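You operate a simulated robot arm through the tools that you are given. There is no shell and no other tool. Be economical: measure what you need, move in short steps, check, and stop when the job is done.

You run a simulated two-armed robot. Do the job below in one go: nothing can be reset, and whatever is moved stays where it is left.

JOB
Pick up the teal-handled dabber with one hand, pass it to the other hand and put it on the top of the cream drawer case. Put the yellow seal ring on the wall end office side top away on the steel top by the drying cabinet. Turn the machine four speed dial to 40 rpm. Put the drain cup in the bowl of the sink. Set the machine one one-dot handle to 25 newtons. Take the one-dot round block and put it on the packing bench top. Put the white cup in the bowl of the sink. Close the cone drawer. Turn the depth dial to 5 mm. Any order will do. Set down upright: white cup. The machine one one-dot handle goes anticlockwise seen from above, to its stop.
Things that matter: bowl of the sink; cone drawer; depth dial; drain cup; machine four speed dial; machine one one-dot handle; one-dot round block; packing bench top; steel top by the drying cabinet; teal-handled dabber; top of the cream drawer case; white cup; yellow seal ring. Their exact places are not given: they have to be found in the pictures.

Only the result counts: the job must be done as asked and must still hold three seconds after the hand-in. Knocking over, shifting, dropping, spilling or breaking anything else fails it. A push-on lid holds only when it is set on centred and level and pressed home; a screw cap is set on level and turned clockwise until tight.

ROBOT AND FRAMES
Two 7-joint arms with fingered hands on one trunk, on a base that drives. Base frame: it is fixed to the floor where the robot stands at the start and does not move with it; the origin is under the middle of the robot, x ahead of it, y to its left, z up. Readings come in m, degrees, newtons and seconds.
The left shoulder is at the start at [0.07, 0.132, 1.067], the right one opposite. With the tool pointing down near the work surface each hand reaches from about 0.34 to 0.62 m from the robot's upright axis, wherever it stands, measured 20 degrees to its own side. Places, roughly: bowl of the sink [3.3, -5.9, 0.7]; cone drawer [3.7, -3.7, 0.6]; depth dial [4.1, -3.2, 0.8]; drain cup [2, -3, 0.75]; machine four speed dial [1.9, -1.2, 0.8]; machine one one-dot handle [1.8, -3.2, 1.1]; one-dot round block (4x4x2 cm) [2, -3.5, 0.8]; packing bench top [4, 0.2, 0.8]; steel top by the drying cabinet [3.9, -5.2, 0.8]; teal-handled dabber (5x5x13 cm) [0.5, -0.2, 0.8]; top of the cream drawer case (20x13 cm) [1.94, -4, 0.84]; white cup (7x7x9 cm) [1.3, -4, 0.8]; yellow seal ring (4x4x2 cm) [0.5, -1.2, 0.8]. Payload 2.3 kg a hand.
Tool frame (each hand has its own): the origin (TCP) lies between the finger pads and is the grasp point; the fingertips stand 0.025 m ahead of it; z points along the fingers, y is the line along which they close. Largest opening 0.088 m; the body of the gripper starts 0.029 m behind the TCP. The gripper is a hand of 3 fingers: y runs from the thumb to the fingers, the wrist lies at [-0.013, -0.097, -0.162] in the tool frame, and closing takes about 1.5 s.
Orientation is that of the tool frame in the base frame, as [roll, pitch, yaw] about the fixed x, y, z axes, in that order (R = Rz(yaw) Ry(pitch) Rx(roll)). With the fingers straight down and the wrist toward the robot, the tool's x, y and z point along [0, 1, 0], [1, 0, 0] and [0, 0, -1] of the base frame.

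CONTROLS
- The arms move only by the tool jog_arm. It takes "left_motion", "right_motion" or both (then of equal length, played together; a hand with none holds still); each is a list of rows, each an object of numbers (a shift or turn left out is 0, a gripper value left out holds the last): "ax", "ay", "az": the turn, a rotation vector about the tool's x, y, z in units of 5 degrees (1.0 is 5 degrees); "dx", "dy", "dz": the shift along the tool's x, y, z in units of 25 mm (1.0 is 25 mm); "hand": the gripper command, from -1 (shut) to 1 (fully open), values between in proportion. In form: [{"ax": .., "ay": .., "az": .., "dx": .., "dy": .., "dz": .., "hand": ..}, ...]. A call has 1 to 8 rows; each row shifts and turns the commanded pose from where the row before left it, along the tool's axes as they then stand. A call with a number of a shift or a turn outside -1 to 1 is refused whole. Each row takes 0.2 s and may step no farther than 0.05 m and 8.6 degrees from the row before; otherwise, or with a gripper value out of range, the whole call is refused. A pose out of reach is approached as far as the arm can. The call stops where the force on the tool passes 40 N (or 10 N more than at its start, if that is more) or the arm is blocked; 0.2 s more then pass. The fingers move at their own pace (about 0.108 m/s each) and stop on an object; they squeeze with about 29 N. The grip force told is the motor's: it shows also when the fingers shut on nothing. Time passes only in rows, and 0.2 s behind the last, so rows that do not move let the fingers close. It gives the time, the measured TCP pose, the force on the tool (base axes), the opening and the grip force at its end, in the units of the frame above (readings bear some noise), with the torque about the TCP (base axes, N m) and any sound that the robot's microphone picked up.
- Cameras (640 x 400 px; columns grow to the right, rows downward): "scene" is now at [0.118, -0.0371, 1.3646]; the picture's right is [-0.49, -0.87, 0.00], its down [-0.69, 0.38, -0.62] and it looks along [0.54, -0.30, -0.79] (base axes); focal length 248 px, centre (320, 200). "left" rides on the left gripper at [-0.058, -0.085, -0.099] in its tool frame; the picture's right is [-0.67, -0.35, 0.66], its down [0.69, -0.63, 0.37] and it looks along [0.29, 0.69, 0.66] (tool axes); focal length 261 px, centre (320, 200). "right" rides on the right gripper at [0.058, -0.085, -0.099] in its tool frame; the picture's right is [-0.67, 0.35, -0.66], its down [-0.69, -0.63, 0.37] and it looks along [-0.29, 0.69, 0.66] (tool axes); focal length 261 px, centre (320, 200).
- capture(camera): a new picture of that camera. No time passes.
- lift_body(by): slides the trunk up (or, below 0, down) by that many m; the arms and the scene camera ride with it, the base frame stays. It gives what a move gives, with no picture.
- drive_base(legs): drives the robot by 1 to 6 legs, each [ahead, left, turn to the left] in m, m and degrees, along the robot's own axes; the way and the turn of a leg run together, so that a leg with both is an arc; at most 1.5 m and 180 degrees a leg. The arms and the cameras ride along, it lands a little off, and it stops where it bumps. It gives what a move gives.
- hand_shape(shape, hand): the hand has 3 fingers and takes this shape, open, in about a second: jaw (thumb against the fingers, like two jaws); tri (thumb and two fingers); tip (a fingertip pinch); poke (one finger out to press); point (the index stretched); flat (the hand flat); cup (the hand cupped); fist (a fist). The gripper value then closes the fingers along that shape, each until it touches; the sizes above hold for jaw. It gives what a move gives, with no picture.
- turn_head(pan, tilt): turns the head with the scene camera to pan (to the left, within 86 degrees either way) and tilt (down, from -29 to 69), counted from straight ahead of the robot. It gives what a move gives.
- pixel_to_xyz(camera, pixels): for up to 12 pixels [column, row] of the newest picture of that camera ("zoom" is the newest enlarged one), the place [x, y, z] in the base frame of the surface seen there, good to about 0.003 m. No time passes.
- inspect(camera, box): a new picture of the part [left, top, right, bottom] of that camera's present view, enlarged. No time passes.
- hand_in(): hands the job in; it is judged then, once.

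Work in short steps. Measure before you move; look again where a grasp or a placing could have gone wrong, and mend it. You have 145 turns and 190 pictures in all, those below and enlarged ones among them. Open the grippers and draw the arms clear of the work before you hand the job in, unless the task says otherwise; then end with one line.

The tools are called after "Call:" by a JSON object that holds its "name" and its "arguments". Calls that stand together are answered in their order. jog_arm: Moves the arms, as the interface text tells. Its arguments: {"type":"object","properties":{"left_motion":{"type":"array","items":{"type":"object","properties":{"ax":{"type":"number"},"ay":{"type":"number"},"az":{"type":"number"},"dx":{"type":"number"},"dy":{"type":"number"},"dz":{"type":"number"},"hand":{"type":"number"}}}},"right_motion":{"type":"array","items":{"type":"object","properties":{"ax":{"type":"number"},"ay":{"type":"number"},"az":{"type":"number"},"dx":{"type":"number"},"dy":{"type":"number"},"dz":{"type":"number"},"hand":{"type":"number"}}}}},"required":[]} The other tools are called the same way: lift_body (by) slides the trunk up or down; hand_shape (shape, hand) gives the hand a shape; drive_base (legs) drives the base; turn_head (pan, tilt) turns the head that bears the scene camera; capture (camera) takes a picture; pixel_to_xyz (camera, pixels) gives the place of the surface under pixels of a picture; inspect (camera, box) takes an enlarged picture of a part of a camera's view; hand_in () hands the job in.

At the start:

```text
time_s: 0.0
left_tool_pos: [0.3908, 0.0034, 1.0539]
left_orientation: [-179.9, 0.0, 90.0]
left_wrist_force: [0.6, 0.4, -0.5]
left_wrist_torque: [-0.02, 0.03, 0.0]
left_width: 0.0878
left_gripper_force: 0.0
left_shape: jaw
right_tool_pos: [0.3066, -0.3278, 0.9675]
right_orientation: [180.0, -0.1, 90.0]
right_wrist_force: [-0.7, -0.2, -0.7]
right_wrist_torque: [-0.04, 0.02, 0.01]
right_width: 0.0875
right_gripper_force: 0.0
right_shape: jaw
trunk travel left (down, up): [-0.625, 0.215]
robot x, y, heading: [-0.0024, -0.0008, 0.0]
head pan, tilt: [-29.1, 51.7]
```

scene: 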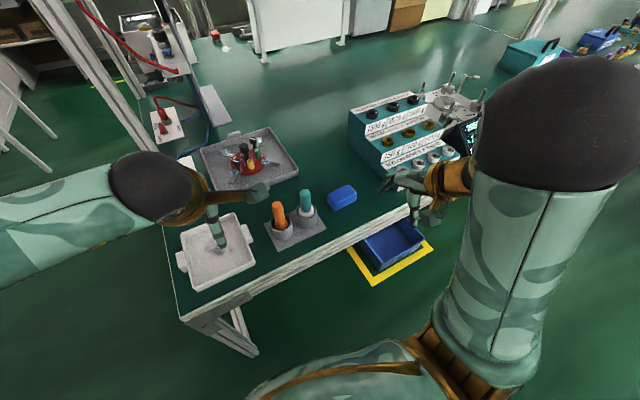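
right: 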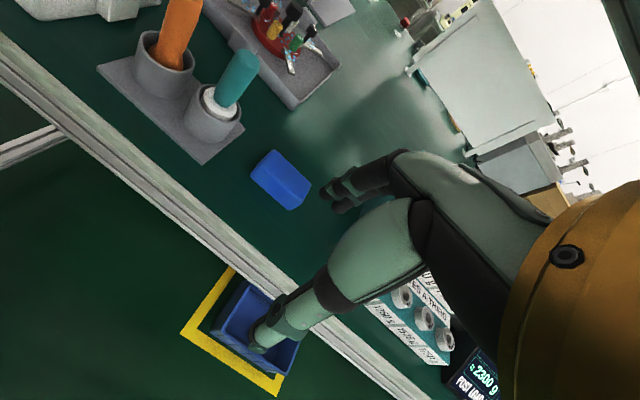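
left: 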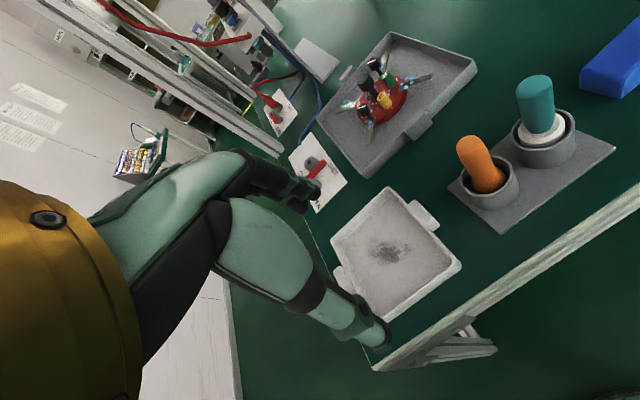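

The teal handle is at about (305,200) in the scene picture. I'll measure it and its holder.

Call:
{"name": "pixel_to_xyz", "arguments": {"camera": "scene", "pixels": [[305, 192], [306, 200], [307, 210], [307, 216], [278, 205], [282, 222], [300, 240], [342, 195], [250, 190]]}}

Call:
{"name": "inspect", "arguments": {"camera": "scene", "box": [240, 150, 400, 250]}}

Call:
{"name": "pixel_to_xyz", "arguments": {"camera": "right", "pixels": [[248, 58], [236, 75], [225, 100], [212, 95], [205, 130], [200, 155]]}}

```text
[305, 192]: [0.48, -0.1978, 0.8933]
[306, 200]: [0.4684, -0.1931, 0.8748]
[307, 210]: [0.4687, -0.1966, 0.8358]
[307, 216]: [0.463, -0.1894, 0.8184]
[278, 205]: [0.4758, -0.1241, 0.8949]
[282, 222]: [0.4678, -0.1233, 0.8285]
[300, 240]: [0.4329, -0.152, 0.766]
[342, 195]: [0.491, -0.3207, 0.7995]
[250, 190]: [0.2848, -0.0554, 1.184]
```

```text
4.00 times, centred on (320, 200) of scene
```

zoom: 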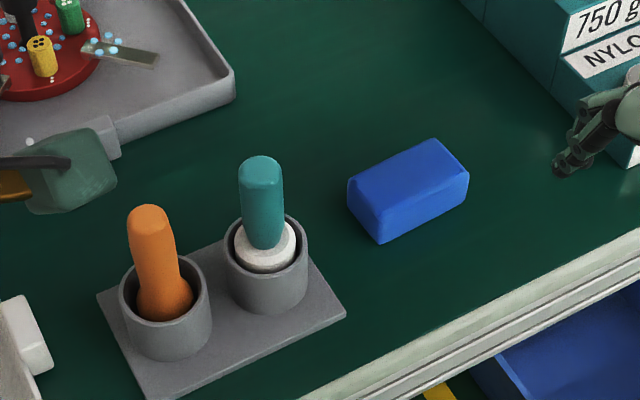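

```text
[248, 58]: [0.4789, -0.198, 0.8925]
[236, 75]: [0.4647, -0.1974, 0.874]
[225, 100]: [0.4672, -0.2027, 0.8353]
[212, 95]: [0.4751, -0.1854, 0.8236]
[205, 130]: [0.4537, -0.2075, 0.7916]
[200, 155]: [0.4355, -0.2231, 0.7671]
```

The handle axis is near (0.480,-0.198) with its top at 0.894. I'll bring the right hand above it at the present height first.

Call:
{"name": "jog_arm", "arguments": {"right_motion": [{"dx": 0.742, "dy": 0.991, "hand": 1}, {"dx": 0.742, "dy": 0.991}, {"dx": 0.742, "dy": 0.991}, {"dx": 0.742, "dy": 0.991}, {"dx": 0.742, "dy": 0.991}, {"dx": 0.742, "dy": 0.991}, {"dx": 0.742, "dy": 0.991}, {}], "left_motion": [{"dx": 1, "hand": 1}, {"dx": 1}, {"dx": 1}, {"dx": 1}, {"dx": 1}, {"dx": 1}, {}, {}]}}

Call:
{"name": "inspect", "arguments": {"camera": "scene", "box": [240, 130, 400, 230]}}

```text
time_s: 1.8
left_tool_pos: [0.3917, 0.1539, 1.0556]
left_orientation: [180.0, 0.0, 90.0]
left_wrist_force: [0.3, -0.1, -0.9]
left_wrist_torque: [0.0, -0.03, -0.02]
left_width: 0.0875
left_gripper_force: 0.0
left_shape: jaw
right_tool_pos: [0.4802, -0.2019, 0.967]
right_orientation: [-179.9, -0.9, 89.0]
right_wrist_force: [-0.6, 0.1, 0.0]
right_wrist_torque: [0.03, -0.01, 0.0]
right_width: 0.0877
right_gripper_force: 0.1
right_shape: jaw
trunk travel left (down, up): [-0.625, 0.215]
robot x, y, heading: [0.0017, 0.0015, 0.2]
head pan, tilt: [-29.1, 51.7]
```

```text
4.00 times, centred on (320, 180) of scene
```

zoom: 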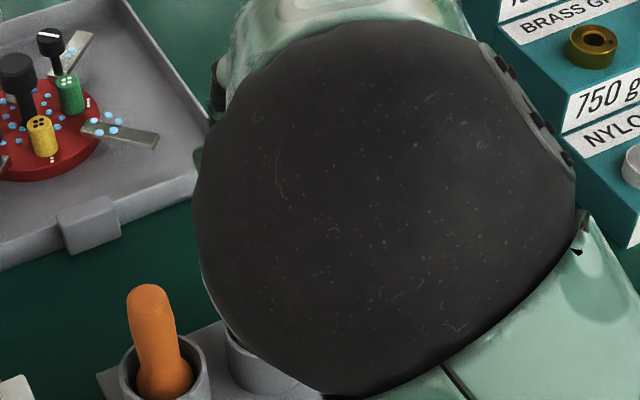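

Right hand is above the handle at (0.480,-0.202). I descend 98 mm and close.

Call:
{"name": "jog_arm", "arguments": {"right_motion": [{"dx": 0.12, "dz": 0.9}, {"dz": 0.9}, {"dz": 0.9}, {"dz": 0.75}, {"hand": -1}, {}, {}, {}]}}

Call:
{"name": "jog_arm", "arguments": {"right_motion": [{}, {}, {}, {"dz": -0.4}, {"dz": -1}, {"dz": -1}, {"dz": -1}, {"dz": -1}]}}

Call:
{"name": "capture", "arguments": {"camera": "left"}}

Call:
{"name": "capture", "arguments": {"camera": "scene"}}

```text
time_s: 3.6
left_tool_pos: [0.3915, 0.1519, 1.0535]
left_orientation: [-180.0, 0.0, 89.9]
left_wrist_force: [-1.0, -0.6, 1.0]
left_wrist_torque: [0.0, 0.01, -0.02]
left_width: 0.0874
left_gripper_force: 0.1
left_shape: jaw
right_tool_pos: [0.481, -0.1945, 0.8815]
right_orientation: [179.9, -0.1, 90.0]
right_wrist_force: [-0.2, -0.2, 0.1]
right_wrist_torque: [-0.04, 0.01, -0.02]
right_width: 0.0199
right_gripper_force: 29.0
right_shape: jaw
trunk travel left (down, up): [-0.625, 0.215]
robot x, y, heading: [0.0041, -0.001, -0.0]
head pan, tilt: [-29.1, 51.7]
```

```text
time_s: 5.4
left_tool_pos: [0.3912, 0.1539, 1.0534]
left_orientation: [-180.0, 0.0, 90.0]
left_wrist_force: [-0.2, -0.5, 0.4]
left_wrist_torque: [0.02, 0.0, 0.0]
left_width: 0.0876
left_gripper_force: 0.1
left_shape: jaw
right_tool_pos: [0.4791, -0.201, 0.9889]
right_orientation: [-179.3, -0.9, 88.9]
right_wrist_force: [1.0, -0.2, -0.6]
right_wrist_torque: [-0.02, -0.02, 0.0]
right_width: 0.02
right_gripper_force: 29.1
right_shape: jaw
trunk travel left (down, up): [-0.625, 0.215]
robot x, y, heading: [0.0016, -0.0009, 0.1]
head pan, tilt: [-29.1, 51.7]
```

```text
184 pictures are left
```

left: 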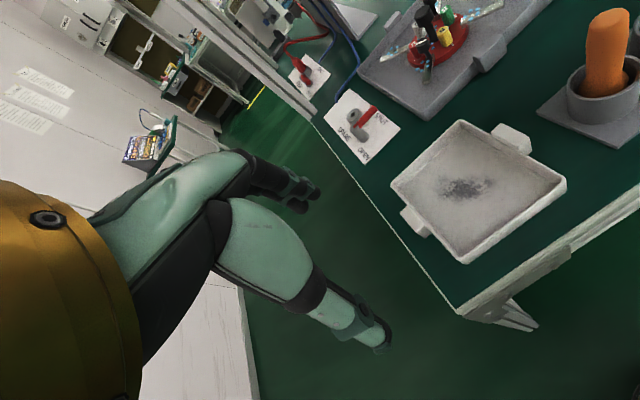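

```text
183 pictures are left
```

scene: 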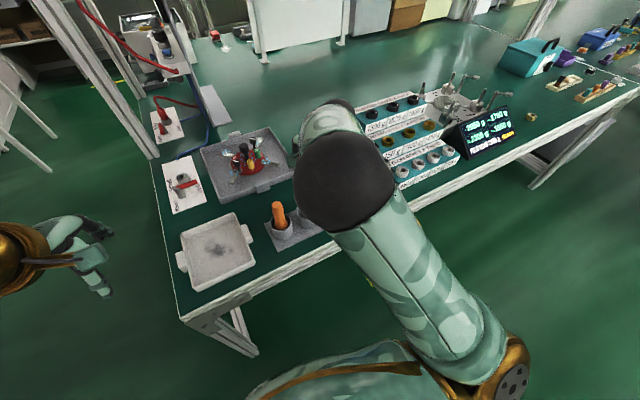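

Gripped (0.020 m wide) and lifted. I turn the left hand to point to the right (-y) while the right lifts the dabber further to the middle.

Call:
{"name": "jog_arm", "arguments": {"left_motion": [{"ay": -1, "dx": 0.5}, {"ay": -1}, {"ay": -1}, {"ay": -1}, {"ay": -1}, {"ay": -1}, {"ay": -1}, {"ay": -1}], "right_motion": [{"dz": -0.8}, {"dz": -0.8}, {"dz": -0.8}, {"dz": -0.8}, {"dz": -0.8, "dy": -0.6, "dx": 0.6}, {"dy": -0.6, "dx": 0.8}, {"dy": -0.6, "dx": 0.8}, {"dy": -0.6, "dx": 0.8}]}}

Call:
{"name": "jog_arm", "arguments": {"left_motion": [{"ay": -1}, {"ay": -1}, {"ay": -1}, {"ay": -1}, {"ay": -1}, {"ay": -1}, {"ay": -1}, {"ay": -1}], "right_motion": [{"dx": 0.8}, {"dx": 0.8}, {}, {}, {}, {}, {}, {}]}}

Call:
{"name": "jog_arm", "arguments": {"left_motion": [{"ay": -1}, {"ay": -1}, {}]}}

Call:
{"name": "capture", "arguments": {"camera": "left"}}

Call:
{"name": "capture", "arguments": {"camera": "scene"}}

```text
time_s: 7.2
left_tool_pos: [0.3916, 0.167, 1.0539]
left_orientation: [-180.0, 40.1, 89.9]
left_wrist_force: [0.0, -1.0, -0.4]
left_wrist_torque: [0.03, -0.03, -0.02]
left_width: 0.0875
left_gripper_force: 0.0
left_shape: jaw
right_tool_pos: [0.4354, -0.1194, 1.0901]
right_orientation: [180.0, 0.0, 90.1]
right_wrist_force: [0.9, 0.0, -0.5]
right_wrist_torque: [0.02, 0.0, 0.02]
right_width: 0.02
right_gripper_force: 29.5
right_shape: jaw
right hand out of reach, approached as far as the arm can: row 8
trunk travel left (down, up): [-0.625, 0.215]
robot x, y, heading: [0.0001, -0.0045, 0.1]
head pan, tilt: [-29.1, 51.7]
```

```text
time_s: 9.0
left_tool_pos: [0.3915, 0.1655, 1.0543]
left_orientation: [-179.7, 80.1, 90.3]
left_wrist_force: [-0.5, 0.0, 0.2]
left_wrist_torque: [0.01, 0.0, 0.0]
left_width: 0.0875
left_gripper_force: 0.0
left_shape: jaw
right_tool_pos: [0.4395, -0.0926, 1.0895]
right_orientation: [-180.0, -0.1, 90.1]
right_wrist_force: [-0.2, 0.1, -1.5]
right_wrist_torque: [-0.03, -0.01, 0.02]
right_width: 0.0199
right_gripper_force: 29.0
right_shape: jaw
right hand out of reach, approached as far as the arm can: row 2
trunk travel left (down, up): [-0.625, 0.215]
robot x, y, heading: [0.0003, -0.0036, -0.2]
head pan, tilt: [-29.1, 51.7]
```

```text
time_s: 9.8
left_tool_pos: [0.3923, 0.1597, 1.0531]
left_orientation: [178.9, 81.8, 88.0]
left_wrist_force: [0.2, 0.8, -0.1]
left_wrist_torque: [0.04, -0.02, 0.02]
left_width: 0.0878
left_gripper_force: 0.1
left_shape: jaw
left hand out of reach, approached as far as the arm can: row 1, 2
right_tool_pos: [0.4389, -0.093, 1.0906]
right_orientation: [-179.9, -0.1, 90.0]
right_wrist_force: [0.1, -1.1, -1.3]
right_wrist_torque: [0.03, 0.03, 0.01]
right_width: 0.0201
right_gripper_force: 29.5
right_shape: jaw
trunk travel left (down, up): [-0.625, 0.215]
robot x, y, heading: [-0.004, 0.0006, -0.3]
head pan, tilt: [-29.1, 51.7]
```

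```text
182 pictures are left
```

left: 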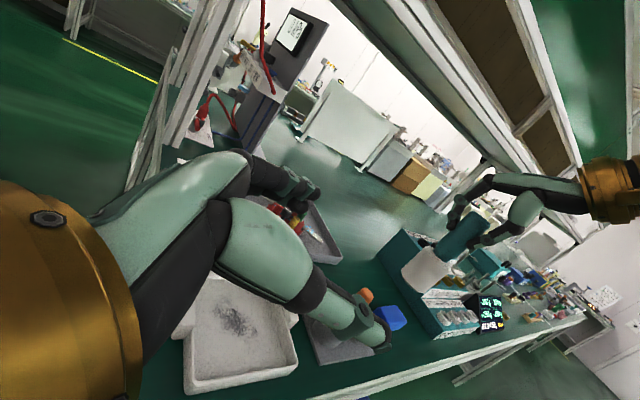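

```text
181 pictures are left
```

scene: 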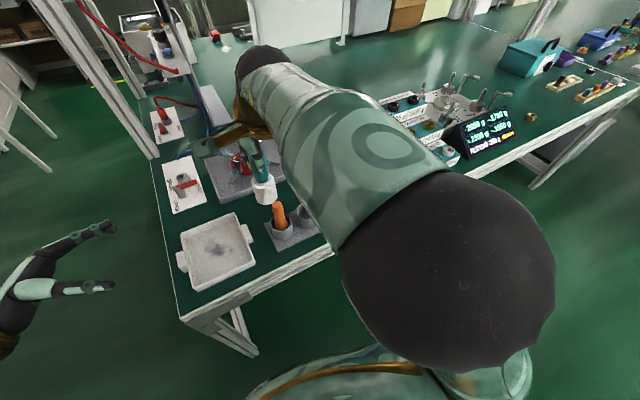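

The left hand is at 82° tilt, near its limit there. I measure the dabber in the left picture (teal near (460,235), white near (428,268)).

Call:
{"name": "pixel_to_xyz", "arguments": {"camera": "left", "pixels": [[462, 232], [450, 243], [440, 258], [428, 268], [414, 278], [418, 258], [440, 276], [466, 240]]}}

Call:
{"name": "inspect", "arguments": {"camera": "left", "box": [360, 170, 520, 310]}}

```text
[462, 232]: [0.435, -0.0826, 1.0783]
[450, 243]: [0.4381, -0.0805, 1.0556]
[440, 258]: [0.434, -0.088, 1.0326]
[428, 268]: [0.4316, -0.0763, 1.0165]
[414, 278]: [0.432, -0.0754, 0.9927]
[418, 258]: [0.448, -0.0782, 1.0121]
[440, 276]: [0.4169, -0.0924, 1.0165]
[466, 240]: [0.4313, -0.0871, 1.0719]
```

```text
2.86 times, centred on (440, 240) of left
```

zoom: 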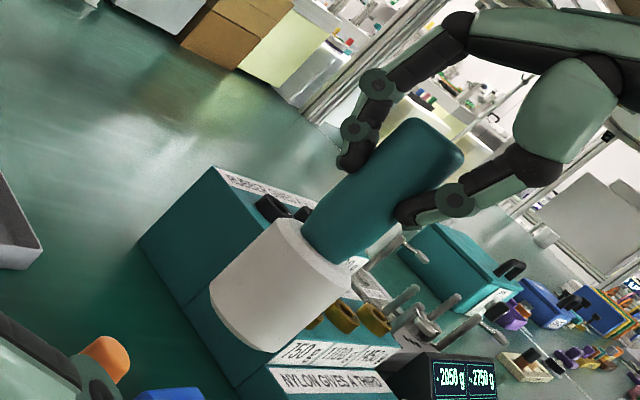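

White pad is a cylinder ~0.036 wide about (0.437,-0.094), z 0.975–1.027. I bring the left hand to z≈1.0 and halfway toward it.

Call:
{"name": "jog_arm", "arguments": {"left_motion": [{"dx": 0.7, "dy": 0.6}, {"dx": 0.7, "dy": 0.6}, {"dx": 0.6, "dy": 0.6}, {"dz": 1}, {"dz": 1}, {"dz": 1}, {"dz": 1}, {"dz": 1}]}}

Call:
{"name": "inspect", "arguments": {"camera": "left", "box": [320, 120, 640, 320]}}

```text
time_s: 11.6
left_tool_pos: [0.4355, 0.0396, 0.9995]
left_orientation: [-179.4, 81.7, 89.6]
left_wrist_force: [0.0, 0.4, 0.3]
left_wrist_torque: [-0.01, 0.02, -0.01]
left_width: 0.0874
left_gripper_force: 0.1
left_shape: jaw
left hand out of reach, approached as far as the arm can: row 1, 2
right_tool_pos: [0.4407, -0.0946, 1.089]
right_orientation: [-179.8, -0.1, 90.1]
right_wrist_force: [0.1, 0.1, -0.7]
right_wrist_torque: [0.02, 0.0, 0.01]
right_width: 0.0199
right_gripper_force: 29.2
right_shape: jaw
trunk travel left (down, up): [-0.625, 0.215]
robot x, y, heading: [0.0008, 0.0001, -0.1]
head pan, tilt: [-29.1, 51.7]
```

```text
2.00 times, centred on (480, 220) of left
```

zoom: 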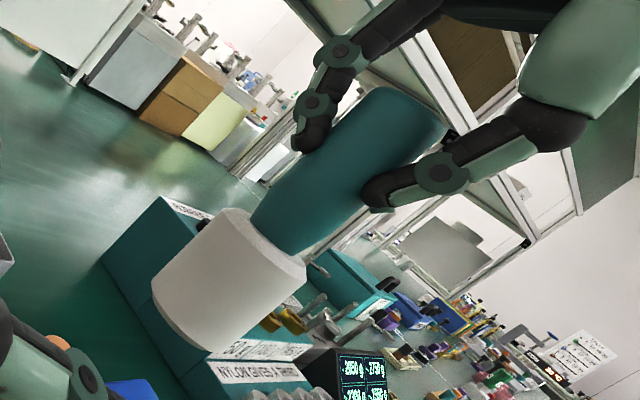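

Left is aligned in x with the pad and 0.13 m short. I advance, rising 20 mm to offset the slight down tilt, then close.

Call:
{"name": "jog_arm", "arguments": {"left_motion": [{"dz": 0.9, "dx": -0.2}, {"dz": 0.9, "dx": -0.2}, {"dz": 0.9, "dx": -0.2}, {"dz": 0.9, "dx": -0.2}, {"dz": 0.9}, {"dz": 0.7}, {}, {}]}}

Call:
{"name": "inspect", "arguments": {"camera": "left", "box": [200, 100, 640, 400]}}

```text
time_s: 13.4
left_tool_pos: [0.4332, -0.0921, 1.0023]
left_orientation: [-179.9, 81.6, 89.1]
left_wrist_force: [0.6, 0.5, -0.7]
left_wrist_torque: [0.02, 0.02, 0.02]
left_width: 0.0876
left_gripper_force: 0.1
left_shape: jaw
right_tool_pos: [0.4386, -0.0926, 1.0893]
right_orientation: [-179.9, -0.1, 90.1]
right_wrist_force: [-0.3, 0.3, -1.3]
right_wrist_torque: [0.0, -0.01, -0.01]
right_width: 0.02
right_gripper_force: 28.6
right_shape: jaw
trunk travel left (down, up): [-0.625, 0.215]
robot x, y, heading: [0.0018, -0.0016, -0.1]
head pan, tilt: [-29.1, 51.7]
```

```text
1.33 times, centred on (420, 250) of left
```

zoom: 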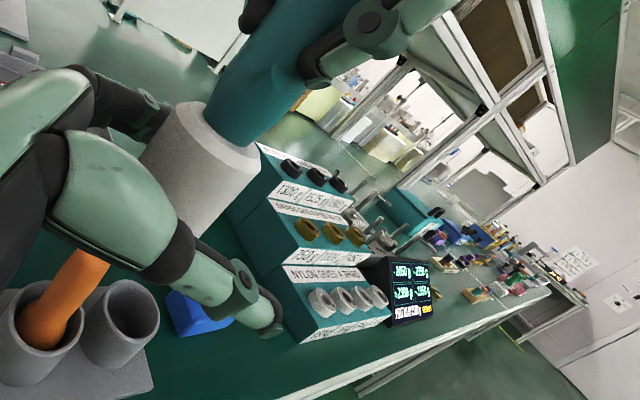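

The white pad sits between the left fingers. I close the left, then open the right and raise it off.

Call:
{"name": "jog_arm", "arguments": {"left_motion": [{"hand": -1}, {}, {}, {}, {}, {}, {}, {}]}}

Call:
{"name": "jog_arm", "arguments": {"right_motion": [{"hand": 1}, {}, {}, {}, {"dz": -0.8}, {"dz": -0.8}, {"dz": -0.8}, {}]}}

Call:
{"name": "capture", "arguments": {"camera": "left"}}

```text
time_s: 15.2
left_tool_pos: [0.4327, -0.0903, 1.0025]
left_orientation: [-179.6, 81.6, 89.5]
left_wrist_force: [1.7, -1.0, -3.1]
left_wrist_torque: [0.01, 0.06, 0.01]
left_width: 0.0285
left_gripper_force: 29.3
left_shape: jaw
right_tool_pos: [0.4399, -0.0942, 1.0894]
right_orientation: [-180.0, -0.1, 90.2]
right_wrist_force: [-0.5, 1.6, 1.5]
right_wrist_torque: [0.05, 0.05, -0.02]
right_width: 0.02
right_gripper_force: 29.3
right_shape: jaw
trunk travel left (down, up): [-0.625, 0.215]
robot x, y, heading: [-0.0009, 0.0004, 0.1]
head pan, tilt: [-29.1, 51.7]
```

```text
time_s: 17.0
left_tool_pos: [0.4332, -0.09, 1.0012]
left_orientation: [179.9, 81.6, 89.0]
left_wrist_force: [0.3, 0.2, -0.2]
left_wrist_torque: [-0.02, 0.0, 0.01]
left_width: 0.0282
left_gripper_force: 29.1
left_shape: jaw
right_tool_pos: [0.4391, -0.0997, 1.1489]
right_orientation: [-180.0, -0.2, 90.2]
right_wrist_force: [-0.3, -0.7, 0.8]
right_wrist_torque: [0.02, -0.01, 0.0]
right_width: 0.0875
right_gripper_force: 0.0
right_shape: jaw
right hand out of reach, approached as far as the arm can: row 6
trunk travel left (down, up): [-0.625, 0.215]
robot x, y, heading: [0.0045, -0.0017, -0.1]
head pan, tilt: [-29.1, 51.7]
```

```text
177 pictures are left
```

left: 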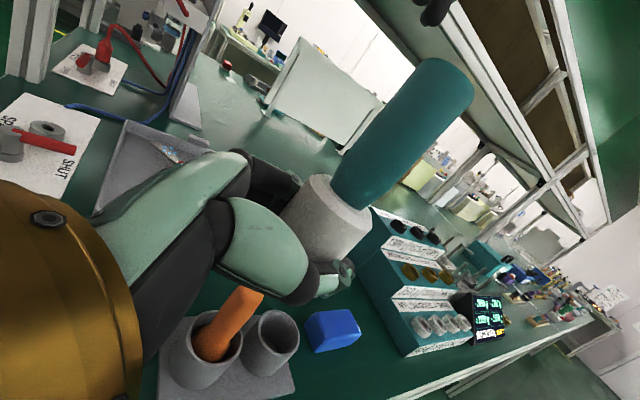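

Handover done. I clear the right arm, draw the left in, and look around the room to plan driving.

Call:
{"name": "jog_arm", "arguments": {"right_motion": [{"dx": -1}, {"dx": -1}, {"dx": -1}, {"dx": -1}, {"dx": -1}, {"dx": -1, "dy": -1}, {"dx": -1, "dy": -1}, {"dx": -1, "dy": -1}], "left_motion": [{}, {"dx": -0.5}, {"dx": -0.5}, {"dz": -1, "dx": -0.5}, {"dz": -1, "dx": -0.5}, {"dz": -1}, {"dz": -1}, {"dz": -1}]}}

Call:
{"name": "turn_head", "arguments": {"pan": -60, "tilt": 20}}

Call:
{"name": "capture", "arguments": {"camera": "scene"}}

Call:
{"name": "turn_head", "arguments": {"pan": 0, "tilt": 20}}

Call:
{"name": "capture", "arguments": {"camera": "scene"}}

```text
time_s: 18.8
left_tool_pos: [0.4343, 0.0252, 1.07]
left_orientation: [179.2, 81.6, 88.3]
left_wrist_force: [0.0, -0.5, -0.9]
left_wrist_torque: [0.0, 0.03, 0.02]
left_width: 0.0268
left_gripper_force: 29.1
left_shape: jaw
right_tool_pos: [0.3633, -0.2969, 1.1496]
right_orientation: [-180.0, 0.0, 90.2]
right_wrist_force: [-1.2, 1.0, 0.2]
right_wrist_torque: [0.01, 0.0, -0.02]
right_width: 0.0875
right_gripper_force: 0.0
right_shape: jaw
trunk travel left (down, up): [-0.625, 0.215]
robot x, y, heading: [-0.0012, 0.0041, -0.2]
head pan, tilt: [-29.1, 51.7]
```

```text
time_s: 19.8
left_tool_pos: [0.4352, 0.0252, 1.0688]
left_orientation: [179.6, 81.6, 88.8]
left_wrist_force: [-0.3, -0.5, -0.9]
left_wrist_torque: [-0.02, -0.03, -0.02]
left_width: 0.0271
left_gripper_force: 28.8
left_shape: jaw
right_tool_pos: [0.3639, -0.2963, 1.1502]
right_orientation: [180.0, 0.0, 89.9]
right_wrist_force: [-0.5, 0.0, -0.1]
right_wrist_torque: [0.02, 0.0, 0.01]
right_width: 0.0875
right_gripper_force: 0.0
right_shape: jaw
trunk travel left (down, up): [-0.625, 0.215]
robot x, y, heading: [0.0012, 0.0008, 0.1]
head pan, tilt: [-60.0, 20.0]
```

```text
176 pictures are left
```

scene: 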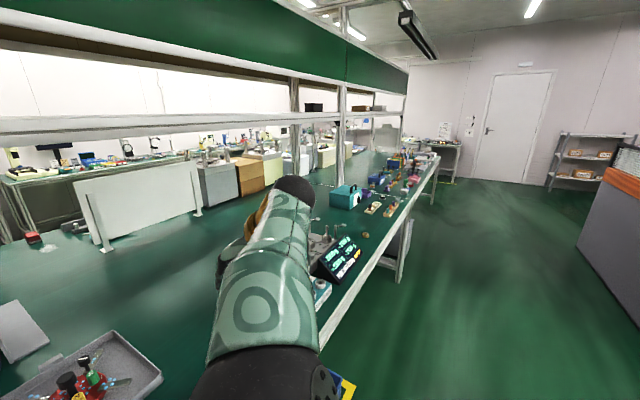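

```text
time_s: 21.1
left_tool_pos: [0.4363, 0.0265, 1.069]
left_orientation: [-179.8, 81.5, 89.4]
left_wrist_force: [-0.4, -0.4, -0.2]
left_wrist_torque: [-0.01, -0.05, -0.01]
left_width: 0.027
left_gripper_force: 28.3
left_shape: jaw
right_tool_pos: [0.3641, -0.2968, 1.1495]
right_orientation: [-180.0, 0.0, 90.0]
right_wrist_force: [0.3, -0.9, 0.6]
right_wrist_torque: [-0.02, 0.03, 0.02]
right_width: 0.0877
right_gripper_force: 0.0
right_shape: jaw
trunk travel left (down, up): [-0.625, 0.215]
robot x, y, heading: [-0.0, -0.0019, -0.1]
head pan, tilt: [0.0, 20.0]
```

```text
175 pictures are left
```

scene: 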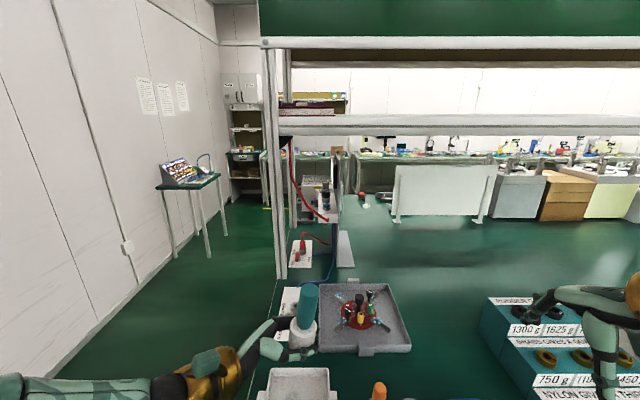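

I measure floor/bench points from this view and then take more views toward the other places.

Call:
{"name": "pixel_to_xyz", "arguments": {"camera": "scene", "pixels": [[240, 240], [205, 255], [275, 275], [320, 265], [362, 200], [330, 190], [340, 220], [450, 220], [570, 230], [515, 190], [480, 155], [140, 300]]}}

Call:
{"name": "turn_head", "arguments": {"pan": -60, "tilt": 20}}

Call:
{"name": "inspect", "arguments": {"camera": "scene", "box": [280, 100, 640, 300]}}

Call:
{"name": "pixel_to_xyz", "arguments": {"camera": "scene", "pixels": [[437, 160], [400, 240], [365, 235], [460, 180], [520, 180], [548, 190], [590, 240], [500, 250], [440, 200], [330, 340], [345, 255], [395, 145]]}}

```text
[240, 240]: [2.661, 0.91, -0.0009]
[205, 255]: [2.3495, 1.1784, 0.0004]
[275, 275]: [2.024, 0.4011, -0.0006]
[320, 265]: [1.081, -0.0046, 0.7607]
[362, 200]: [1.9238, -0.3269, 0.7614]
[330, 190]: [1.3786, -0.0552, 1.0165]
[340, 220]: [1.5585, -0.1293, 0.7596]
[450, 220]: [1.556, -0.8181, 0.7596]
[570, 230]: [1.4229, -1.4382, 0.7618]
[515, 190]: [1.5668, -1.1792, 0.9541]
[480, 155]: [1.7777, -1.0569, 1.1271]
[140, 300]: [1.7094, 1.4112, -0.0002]
```

```text
time_s: 22.4
left_tool_pos: [0.4349, 0.0258, 1.0699]
left_orientation: [-179.9, 81.6, 89.2]
left_wrist_force: [-1.1, -0.1, -0.7]
left_wrist_torque: [-0.03, -0.05, -0.01]
left_width: 0.0272
left_gripper_force: 29.0
left_shape: jaw
right_tool_pos: [0.3657, -0.2965, 1.1498]
right_orientation: [180.0, 0.0, 89.9]
right_wrist_force: [0.0, -0.7, 0.2]
right_wrist_torque: [-0.01, 0.0, -0.01]
right_width: 0.0875
right_gripper_force: 0.0
right_shape: jaw
trunk travel left (down, up): [-0.625, 0.215]
robot x, y, heading: [0.0042, 0.0037, -0.1]
head pan, tilt: [-60.0, 20.0]
```

```text
1.78 times, centred on (460, 200) of scene
```

zoom: 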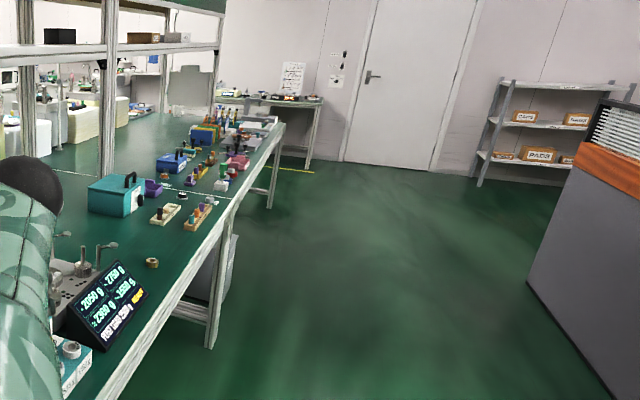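

```text
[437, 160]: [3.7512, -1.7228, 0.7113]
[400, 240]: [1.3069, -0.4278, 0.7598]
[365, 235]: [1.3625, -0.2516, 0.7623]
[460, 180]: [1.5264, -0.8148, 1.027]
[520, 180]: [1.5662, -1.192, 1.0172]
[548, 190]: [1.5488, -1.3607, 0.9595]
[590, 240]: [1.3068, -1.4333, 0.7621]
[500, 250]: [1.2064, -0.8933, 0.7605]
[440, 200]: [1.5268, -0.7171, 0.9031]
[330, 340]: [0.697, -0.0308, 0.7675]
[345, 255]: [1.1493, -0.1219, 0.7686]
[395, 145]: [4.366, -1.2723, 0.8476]
```

I measure in the zoomed picture: the ring at (152,262), bench edge, bench ends, cabinet, shelf, door.

Call:
{"name": "pixel_to_xyz", "arguments": {"camera": "zoom", "pixels": [[152, 262], [165, 310], [285, 125], [272, 205], [210, 345], [480, 183], [530, 285], [340, 160], [320, 100], [180, 110], [110, 200], [590, 160]]}}

Call:
{"name": "turn_head", "arguments": {"pan": -86, "tilt": 20}}

Call:
{"name": "capture", "arguments": {"camera": "scene"}}

Call:
{"name": "pixel_to_xyz", "arguments": {"camera": "scene", "pixels": [[320, 170], [400, 200], [450, 300], [300, 200], [200, 200], [150, 200], [250, 300], [540, 250], [400, 150], [600, 350]]}}

```text
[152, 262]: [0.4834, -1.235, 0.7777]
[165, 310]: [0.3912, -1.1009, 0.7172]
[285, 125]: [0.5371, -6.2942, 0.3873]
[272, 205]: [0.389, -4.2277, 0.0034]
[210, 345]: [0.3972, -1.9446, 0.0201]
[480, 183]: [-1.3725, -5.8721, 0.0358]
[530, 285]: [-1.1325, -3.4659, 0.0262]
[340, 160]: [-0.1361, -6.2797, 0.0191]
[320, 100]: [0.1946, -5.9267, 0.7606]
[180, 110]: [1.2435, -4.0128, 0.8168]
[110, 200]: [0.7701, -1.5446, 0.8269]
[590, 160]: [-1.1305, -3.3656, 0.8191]
```

```text
time_s: 23.3
left_tool_pos: [0.4349, 0.0261, 1.069]
left_orientation: [179.9, 81.7, 89.0]
left_wrist_force: [0.4, -0.7, -1.7]
left_wrist_torque: [-0.01, 0.0, -0.01]
left_width: 0.027
left_gripper_force: 28.5
left_shape: jaw
right_tool_pos: [0.3644, -0.297, 1.1486]
right_orientation: [179.9, -0.1, 90.0]
right_wrist_force: [0.1, 0.5, -0.6]
right_wrist_torque: [-0.03, 0.0, 0.0]
right_width: 0.0874
right_gripper_force: 0.0
right_shape: jaw
trunk travel left (down, up): [-0.625, 0.215]
robot x, y, heading: [0.0026, 0.003, -0.1]
head pan, tilt: [-85.9, 20.0]
```

```text
173 pictures are left
```

scene: 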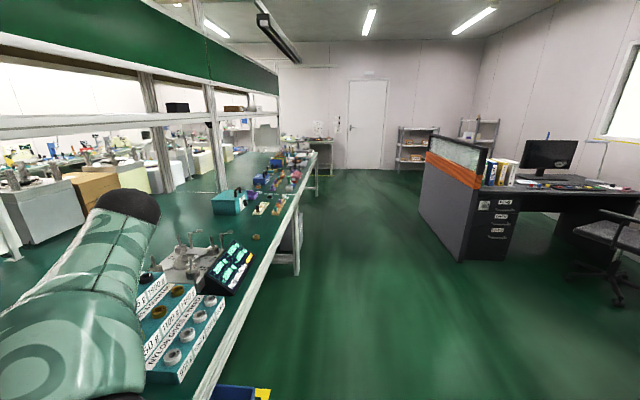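

```text
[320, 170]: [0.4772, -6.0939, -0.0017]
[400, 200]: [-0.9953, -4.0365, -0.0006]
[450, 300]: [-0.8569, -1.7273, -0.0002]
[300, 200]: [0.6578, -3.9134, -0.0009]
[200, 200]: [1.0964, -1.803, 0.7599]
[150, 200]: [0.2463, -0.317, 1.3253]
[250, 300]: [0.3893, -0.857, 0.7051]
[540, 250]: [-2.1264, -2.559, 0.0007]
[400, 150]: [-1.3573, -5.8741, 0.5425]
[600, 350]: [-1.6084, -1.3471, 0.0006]
```

Ring is at (0.483,-1.235,0.778) on the front bench; the aisle along -y is clear. I drive sideways 1.06 m.

Call:
{"name": "drive_base", "arguments": {"legs": [[0, -1.06, 0]]}}

Call:
{"name": "turn_head", "arguments": {"pan": -20, "tilt": 50}}

Call:
{"name": "capture", "arguments": {"camera": "scene"}}

Call:
{"name": "capture", "arguments": {"camera": "right"}}

```text
time_s: 28.7
left_tool_pos: [0.4325, -1.0351, 1.0691]
left_orientation: [-179.8, 81.7, 89.0]
left_wrist_force: [0.4, -0.3, -0.5]
left_wrist_torque: [0.02, 0.01, 0.01]
left_width: 0.0271
left_gripper_force: 29.1
left_shape: jaw
right_tool_pos: [0.3605, -1.3568, 1.1504]
right_orientation: [-180.0, 0.0, 89.7]
right_wrist_force: [0.4, -0.3, -0.5]
right_wrist_torque: [0.01, 0.01, 0.03]
right_width: 0.0875
right_gripper_force: 0.1
right_shape: jaw
trunk travel left (down, up): [-0.625, 0.215]
robot x, y, heading: [0.0001, -1.0562, -0.2]
head pan, tilt: [-85.9, 20.0]
```

```text
time_s: 30.1
left_tool_pos: [0.4335, -1.0351, 1.0692]
left_orientation: [-179.6, 81.6, 89.2]
left_wrist_force: [-0.2, -0.3, -0.7]
left_wrist_torque: [0.02, 0.0, 0.04]
left_width: 0.0273
left_gripper_force: 29.1
left_shape: jaw
right_tool_pos: [0.361, -1.3573, 1.149]
right_orientation: [-180.0, -0.1, 89.8]
right_wrist_force: [0.0, -0.2, 0.5]
right_wrist_torque: [-0.02, -0.03, -0.02]
right_width: 0.0876
right_gripper_force: 0.0
right_shape: jaw
trunk travel left (down, up): [-0.625, 0.215]
robot x, y, heading: [-0.0025, -1.0573, 0.0]
head pan, tilt: [-20.0, 50.0]
```

```text
172 pictures are left
```

scene: 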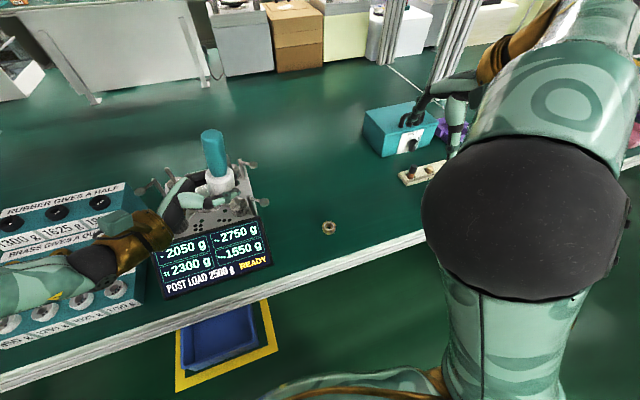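

```text
171 pictures are left
```

right: 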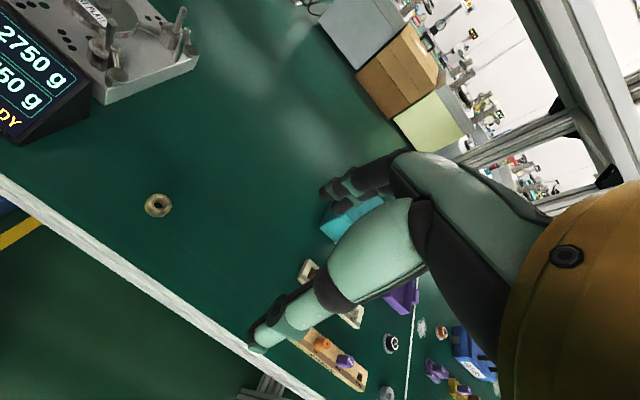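

A small ring stands at scene (329,228) / right (158,205). I measure and enlarge it.

Call:
{"name": "pixel_to_xyz", "arguments": {"camera": "right", "pixels": [[158, 205], [150, 206], [167, 204], [158, 196], [158, 214]]}}

Call:
{"name": "pixel_to_xyz", "arguments": {"camera": "scene", "pixels": [[323, 227], [335, 227], [329, 222], [329, 233], [340, 240]]}}

Call:
{"name": "inspect", "arguments": {"camera": "right", "box": [110, 170, 206, 240]}}

Call:
{"name": "inspect", "arguments": {"camera": "scene", "box": [400, 110, 640, 260]}}

```text
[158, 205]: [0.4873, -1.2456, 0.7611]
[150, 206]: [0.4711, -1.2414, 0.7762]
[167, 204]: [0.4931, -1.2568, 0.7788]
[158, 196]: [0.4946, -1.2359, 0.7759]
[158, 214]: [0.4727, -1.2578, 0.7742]
```

```text
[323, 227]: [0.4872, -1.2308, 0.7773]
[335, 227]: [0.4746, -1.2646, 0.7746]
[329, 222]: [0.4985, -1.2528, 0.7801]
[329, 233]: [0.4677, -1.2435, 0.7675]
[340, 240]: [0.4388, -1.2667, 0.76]
```

```text
5.71 times, centred on (158, 205) of right
```

zoom: 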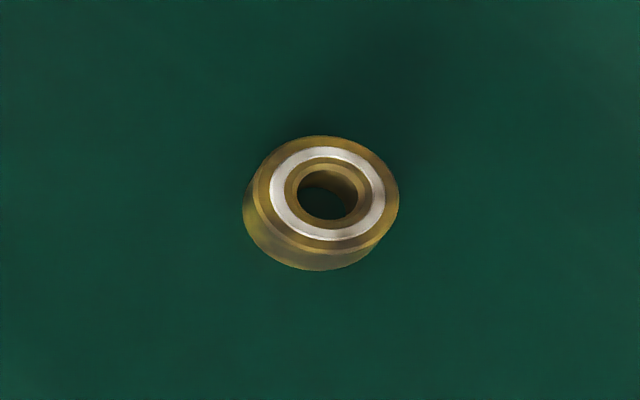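

```text
2.67 times, centred on (520, 185) of scene
```

zoom: 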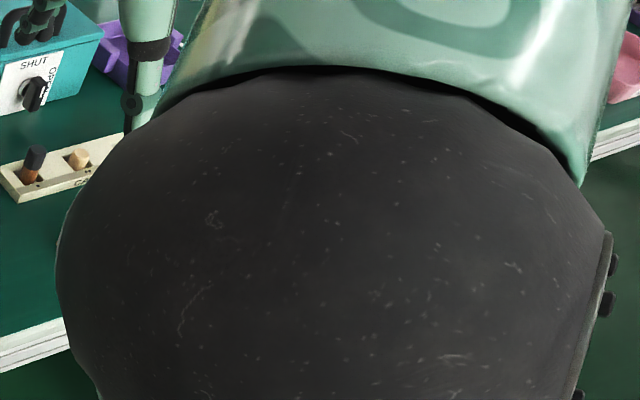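

Gold seal ring centre (0.484,-1.247), top 0.779, bench 0.760. I move the right hand over it and partly down.

Call:
{"name": "jog_arm", "arguments": {"right_motion": [{"dx": 0.55, "dy": 0.615, "dz": 0.9}, {"dx": 0.55, "dy": 0.615, "dz": 0.9}, {"dx": 0.55, "dy": 0.615, "dz": 0.9}, {"dx": 0.55, "dy": 0.615, "dz": 0.9}, {"dx": 0.55, "dy": 0.615, "dz": 0.9}, {"dx": 0.55, "dy": 0.615, "dz": 0.9}, {"dx": 0.55, "dy": 0.615, "dz": 0.9}, {"dx": 0.55, "dy": 0.615, "dz": 0.9}]}}

Call:
{"name": "jog_arm", "arguments": {"right_motion": [{"dz": 1}, {"dz": 1}, {"dz": 1}, {"dz": 1}, {"dz": 1}, {}]}}

Call:
{"name": "capture", "arguments": {"camera": "right"}}

```text
time_s: 31.9
left_tool_pos: [0.4336, -1.0355, 1.0671]
left_orientation: [179.5, 81.7, 88.3]
left_wrist_force: [-0.1, 0.0, -0.4]
left_wrist_torque: [-0.03, 0.01, 0.0]
left_width: 0.027
left_gripper_force: 29.2
left_shape: jaw
right_tool_pos: [0.4867, -1.251, 0.9702]
right_orientation: [179.9, -1.0, 88.9]
right_wrist_force: [0.9, -0.3, 0.2]
right_wrist_torque: [-0.01, -0.02, -0.02]
right_width: 0.0879
right_gripper_force: 0.0
right_shape: jaw
trunk travel left (down, up): [-0.625, 0.215]
robot x, y, heading: [-0.0019, -1.0602, -0.2]
head pan, tilt: [-20.0, 50.0]
```

```text
time_s: 33.3
left_tool_pos: [0.4325, -1.0352, 1.0687]
left_orientation: [180.0, 81.7, 88.8]
left_wrist_force: [0.8, -0.4, 0.3]
left_wrist_torque: [0.01, -0.02, -0.03]
left_width: 0.0269
left_gripper_force: 29.5
left_shape: jaw
right_tool_pos: [0.4849, -1.2476, 0.842]
right_orientation: [180.0, 0.1, 89.7]
right_wrist_force: [-0.7, -0.5, -0.5]
right_wrist_torque: [-0.01, 0.02, 0.0]
right_width: 0.0877
right_gripper_force: 0.1
right_shape: jaw
trunk travel left (down, up): [-0.625, 0.215]
robot x, y, heading: [-0.0036, -1.058, -0.1]
head pan, tilt: [-20.0, 50.0]
```

```text
168 pictures are left
```

right: 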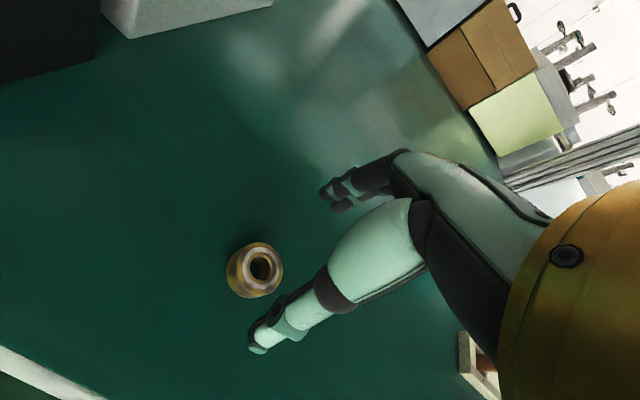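

The ring lies below between thumb and fingers. I go down 53 mm, close and lift.

Call:
{"name": "jog_arm", "arguments": {"right_motion": [{"dz": 0.8}, {"dz": 0.8}, {"dz": 0.52}, {}, {"hand": -1}, {}, {}, {}]}}

Call:
{"name": "jog_arm", "arguments": {"right_motion": [{}, {}, {"dz": -1}, {"dz": -1}, {"dz": -1}, {"dz": -1}, {"dz": -1}, {"dz": -1}]}}

Call:
{"name": "capture", "arguments": {"camera": "right"}}

```text
time_s: 35.1
left_tool_pos: [0.4343, -1.0361, 1.0682]
left_orientation: [179.7, 81.7, 88.5]
left_wrist_force: [-0.5, 0.3, -0.6]
left_wrist_torque: [0.02, 0.01, -0.02]
left_width: 0.0268
left_gripper_force: 28.9
left_shape: jaw
right_tool_pos: [0.486, -1.2482, 0.7898]
right_orientation: [179.9, 0.0, 89.8]
right_wrist_force: [0.0, -1.1, 0.5]
right_wrist_torque: [0.01, 0.02, 0.0]
right_width: 0.0305
right_gripper_force: 28.7
right_shape: jaw
trunk travel left (down, up): [-0.625, 0.215]
robot x, y, heading: [-0.0013, -1.0613, -0.1]
head pan, tilt: [-20.0, 50.0]
```

```text
time_s: 36.9
left_tool_pos: [0.4331, -1.0351, 1.0699]
left_orientation: [179.3, 81.7, 88.2]
left_wrist_force: [-0.5, 0.1, -0.9]
left_wrist_torque: [0.0, 0.01, -0.01]
left_width: 0.0268
left_gripper_force: 28.9
left_shape: jaw
right_tool_pos: [0.4846, -1.2482, 0.9415]
right_orientation: [-180.0, 0.0, 89.9]
right_wrist_force: [-0.3, -0.4, 0.1]
right_wrist_torque: [-0.01, 0.02, -0.01]
right_width: 0.0306
right_gripper_force: 29.4
right_shape: jaw
trunk travel left (down, up): [-0.625, 0.215]
robot x, y, heading: [-0.0012, -1.0584, -0.1]
head pan, tilt: [-20.0, 50.0]
```

```text
167 pictures are left
```

right: 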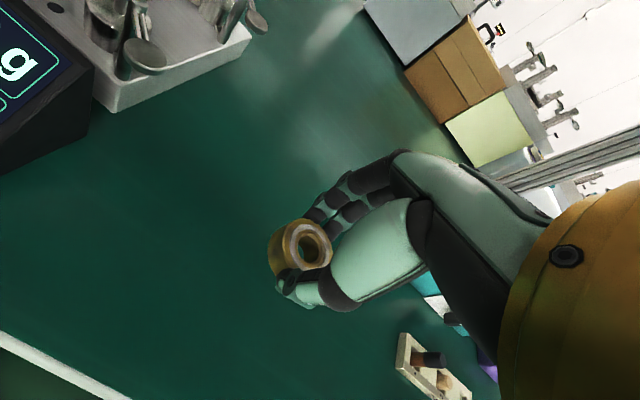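

Ring held (0.0305 m). I raise and draw both arms in, then back off and drive down the aisle to the bench end.

Call:
{"name": "jog_arm", "arguments": {"right_motion": [{"dz": -1}, {"dz": -1}, {"dz": -1}, {"dz": -1}, {"dy": -1}, {"dy": -1}, {"dy": -1}, {"dy": -1}], "left_motion": [{"dx": -0.4}, {"dx": -0.4}, {"dx": -0.4}, {"dx": -0.4}, {"dy": -0.5}, {"dy": -0.5}, {"dy": -0.5}, {}]}}

Call:
{"name": "drive_base", "arguments": {"legs": [[-0.3, 0, 0], [0, -1.4, 0], [0, -1.5, 0], [0, -0.95, 0]]}}

Call:
{"name": "turn_head", "arguments": {"pan": 0, "tilt": 25}}

Call:
{"name": "capture", "arguments": {"camera": "scene"}}

```text
time_s: 38.7
left_tool_pos: [0.3938, -1.0426, 1.1084]
left_orientation: [178.9, 81.5, 87.7]
left_wrist_force: [0.2, 0.1, -0.8]
left_wrist_torque: [0.01, 0.03, 0.02]
left_width: 0.0268
left_gripper_force: 29.2
left_shape: jaw
right_tool_pos: [0.3828, -1.2499, 1.0428]
right_orientation: [179.9, -0.1, 89.7]
right_wrist_force: [-0.6, -0.1, 0.7]
right_wrist_torque: [-0.01, 0.04, -0.03]
right_width: 0.0304
right_gripper_force: 28.7
right_shape: jaw
right hand out of reach, approached as far as the arm can: row 7
trunk travel left (down, up): [-0.625, 0.215]
robot x, y, heading: [-0.0027, -1.0612, -0.5]
head pan, tilt: [-20.0, 50.0]
```

```text
time_s: 59.0
left_tool_pos: [0.0717, -4.9136, 1.109]
left_orientation: [179.8, 81.6, 88.2]
left_wrist_force: [0.0, 0.3, -0.5]
left_wrist_torque: [-0.01, 0.01, 0.0]
left_width: 0.0268
left_gripper_force: 29.4
left_shape: jaw
right_tool_pos: [0.059, -5.1201, 1.0412]
right_orientation: [-180.0, 0.0, 89.2]
right_wrist_force: [0.2, -0.6, 0.3]
right_wrist_torque: [0.03, 0.01, 0.02]
right_width: 0.0302
right_gripper_force: 29.2
right_shape: jaw
trunk travel left (down, up): [-0.625, 0.215]
robot x, y, heading: [-0.3251, -4.9281, -0.7]
head pan, tilt: [-20.0, 50.0]
```

```text
time_s: 59.9
left_tool_pos: [0.0713, -4.9132, 1.1089]
left_orientation: [-179.9, 81.6, 88.4]
left_wrist_force: [0.2, 0.1, -1.6]
left_wrist_torque: [-0.01, -0.01, -0.01]
left_width: 0.0269
left_gripper_force: 29.0
left_shape: jaw
right_tool_pos: [0.0581, -5.1206, 1.0417]
right_orientation: [179.9, 0.0, 89.1]
right_wrist_force: [0.0, -0.4, -0.8]
right_wrist_torque: [0.0, -0.02, 0.02]
right_width: 0.0306
right_gripper_force: 29.2
right_shape: jaw
trunk travel left (down, up): [-0.625, 0.215]
robot x, y, heading: [-0.3256, -4.9293, -1.0]
head pan, tilt: [0.0, 25.0]
```

```text
166 pictures are left
```

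scene: 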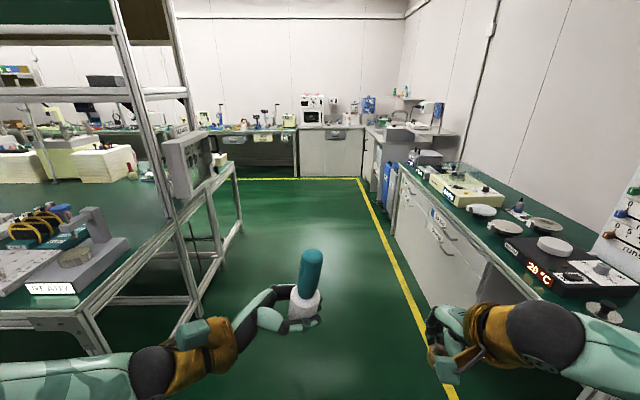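

A corridor ahead runs between the bench end (left) and another bench (right). I measure its edges and what stands at the end.

Call:
{"name": "pixel_to_xyz", "arguments": {"camera": "scene", "pixels": [[85, 305], [230, 168], [400, 165], [400, 235], [450, 390], [275, 170], [330, 170], [440, 115], [190, 165], [500, 230], [215, 160], [345, 145]]}}

Call:
{"name": "inspect", "arguments": {"camera": "scene", "box": [160, 60, 480, 260]}}

```text
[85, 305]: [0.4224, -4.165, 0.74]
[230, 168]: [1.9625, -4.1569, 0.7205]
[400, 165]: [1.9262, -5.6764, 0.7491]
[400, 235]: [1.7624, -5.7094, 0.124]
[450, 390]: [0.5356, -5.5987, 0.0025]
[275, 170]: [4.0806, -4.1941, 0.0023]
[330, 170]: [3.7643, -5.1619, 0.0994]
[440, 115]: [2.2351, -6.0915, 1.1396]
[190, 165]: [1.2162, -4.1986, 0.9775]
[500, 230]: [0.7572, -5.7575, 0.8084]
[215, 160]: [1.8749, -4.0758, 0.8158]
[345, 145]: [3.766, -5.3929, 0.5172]
```

```text
2.00 times, centred on (320, 160) of scene
```

zoom: 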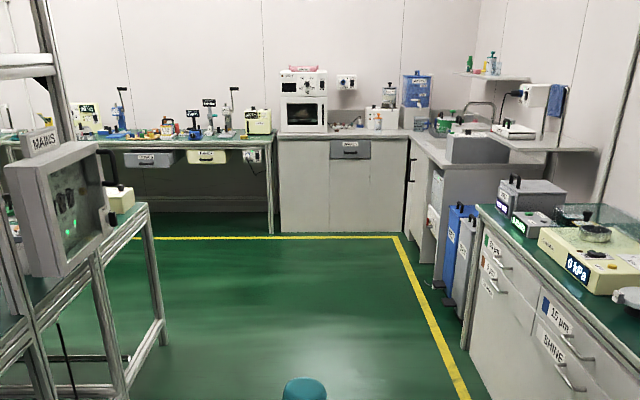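

Corridor y from -5.68 to -4.16 is clear. I drive ahead to about x=1.6, turn to face the bench end and look.

Call:
{"name": "drive_base", "arguments": {"legs": [[1.5, 0.0, 0], [0.4, 0.03, 0], [0, 0, 91]]}}

Call:
{"name": "turn_head", "arguments": {"pan": 0, "tilt": 35}}

Call:
{"name": "capture", "arguments": {"camera": "scene"}}

```text
time_s: 73.3
left_tool_pos: [1.5414, -4.5294, 1.1087]
left_orientation: [-179.5, 81.6, -179.5]
left_wrist_force: [-0.7, 0.1, -1.3]
left_wrist_torque: [-0.02, 0.03, 0.01]
left_width: 0.0265
left_gripper_force: 29.5
left_shape: jaw
right_tool_pos: [1.7484, -4.5361, 1.0419]
right_orientation: [-179.9, 0.0, -179.0]
right_wrist_force: [0.4, -0.3, 0.4]
right_wrist_torque: [0.0, -0.01, -0.03]
right_width: 0.0303
right_gripper_force: 29.3
right_shape: jaw
trunk travel left (down, up): [-0.625, 0.215]
robot x, y, heading: [1.5637, -4.9277, 91.1]
head pan, tilt: [0.0, 25.0]
```

```text
time_s: 74.0
left_tool_pos: [1.5399, -4.5289, 1.1095]
left_orientation: [179.6, 81.8, 179.6]
left_wrist_force: [-0.4, 0.2, -1.2]
left_wrist_torque: [0.03, 0.01, 0.02]
left_width: 0.0267
left_gripper_force: 28.6
left_shape: jaw
right_tool_pos: [1.7476, -4.5346, 1.0419]
right_orientation: [-179.9, 0.0, -178.9]
right_wrist_force: [-0.7, 0.1, -0.3]
right_wrist_torque: [0.01, 0.0, -0.03]
right_width: 0.0303
right_gripper_force: 28.6
right_shape: jaw
trunk travel left (down, up): [-0.625, 0.215]
robot x, y, heading: [1.5702, -4.9243, 90.9]
head pan, tilt: [0.0, 35.0]
```

```text
164 pictures are left
```

scene: 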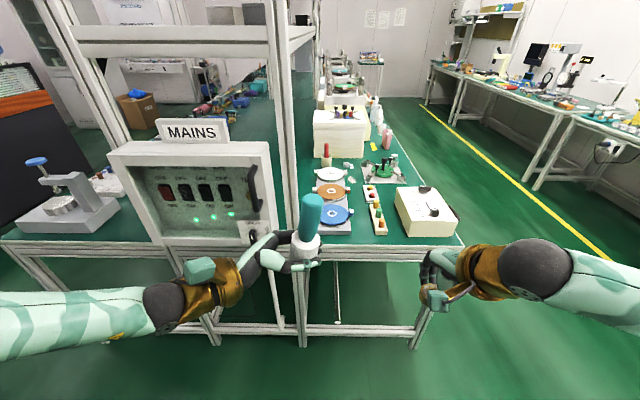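

The cream case is at about (425,208), with dark things on it. I enlarge and measure it.

Call:
{"name": "inspect", "arguments": {"camera": "scene", "box": [290, 90, 490, 260]}}

Call:
{"name": "pixel_to_xyz", "arguments": {"camera": "scene", "pixels": [[400, 200], [412, 205], [425, 200], [440, 205], [420, 190], [433, 213], [425, 222], [420, 235], [445, 245], [455, 220], [350, 240], [345, 110]]}}

```text
2.35 times, centred on (390, 175) of scene
```

zoom: 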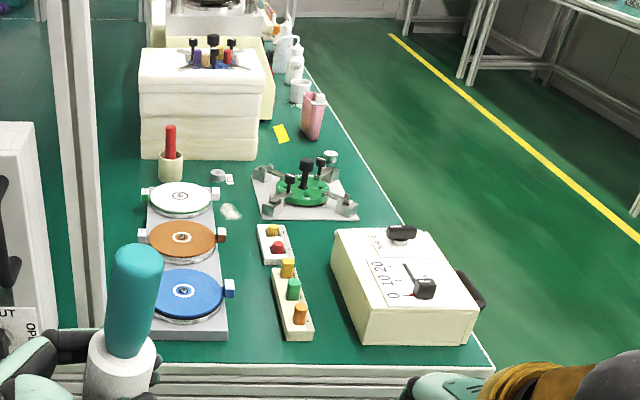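

```text
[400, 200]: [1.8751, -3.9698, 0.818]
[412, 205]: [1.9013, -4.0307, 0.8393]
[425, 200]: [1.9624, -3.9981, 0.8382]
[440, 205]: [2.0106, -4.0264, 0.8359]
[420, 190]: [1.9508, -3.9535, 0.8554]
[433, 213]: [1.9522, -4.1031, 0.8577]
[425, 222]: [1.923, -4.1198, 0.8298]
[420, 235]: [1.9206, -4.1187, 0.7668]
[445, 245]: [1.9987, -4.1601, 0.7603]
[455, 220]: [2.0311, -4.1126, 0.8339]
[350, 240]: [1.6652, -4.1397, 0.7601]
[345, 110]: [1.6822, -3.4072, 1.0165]
```

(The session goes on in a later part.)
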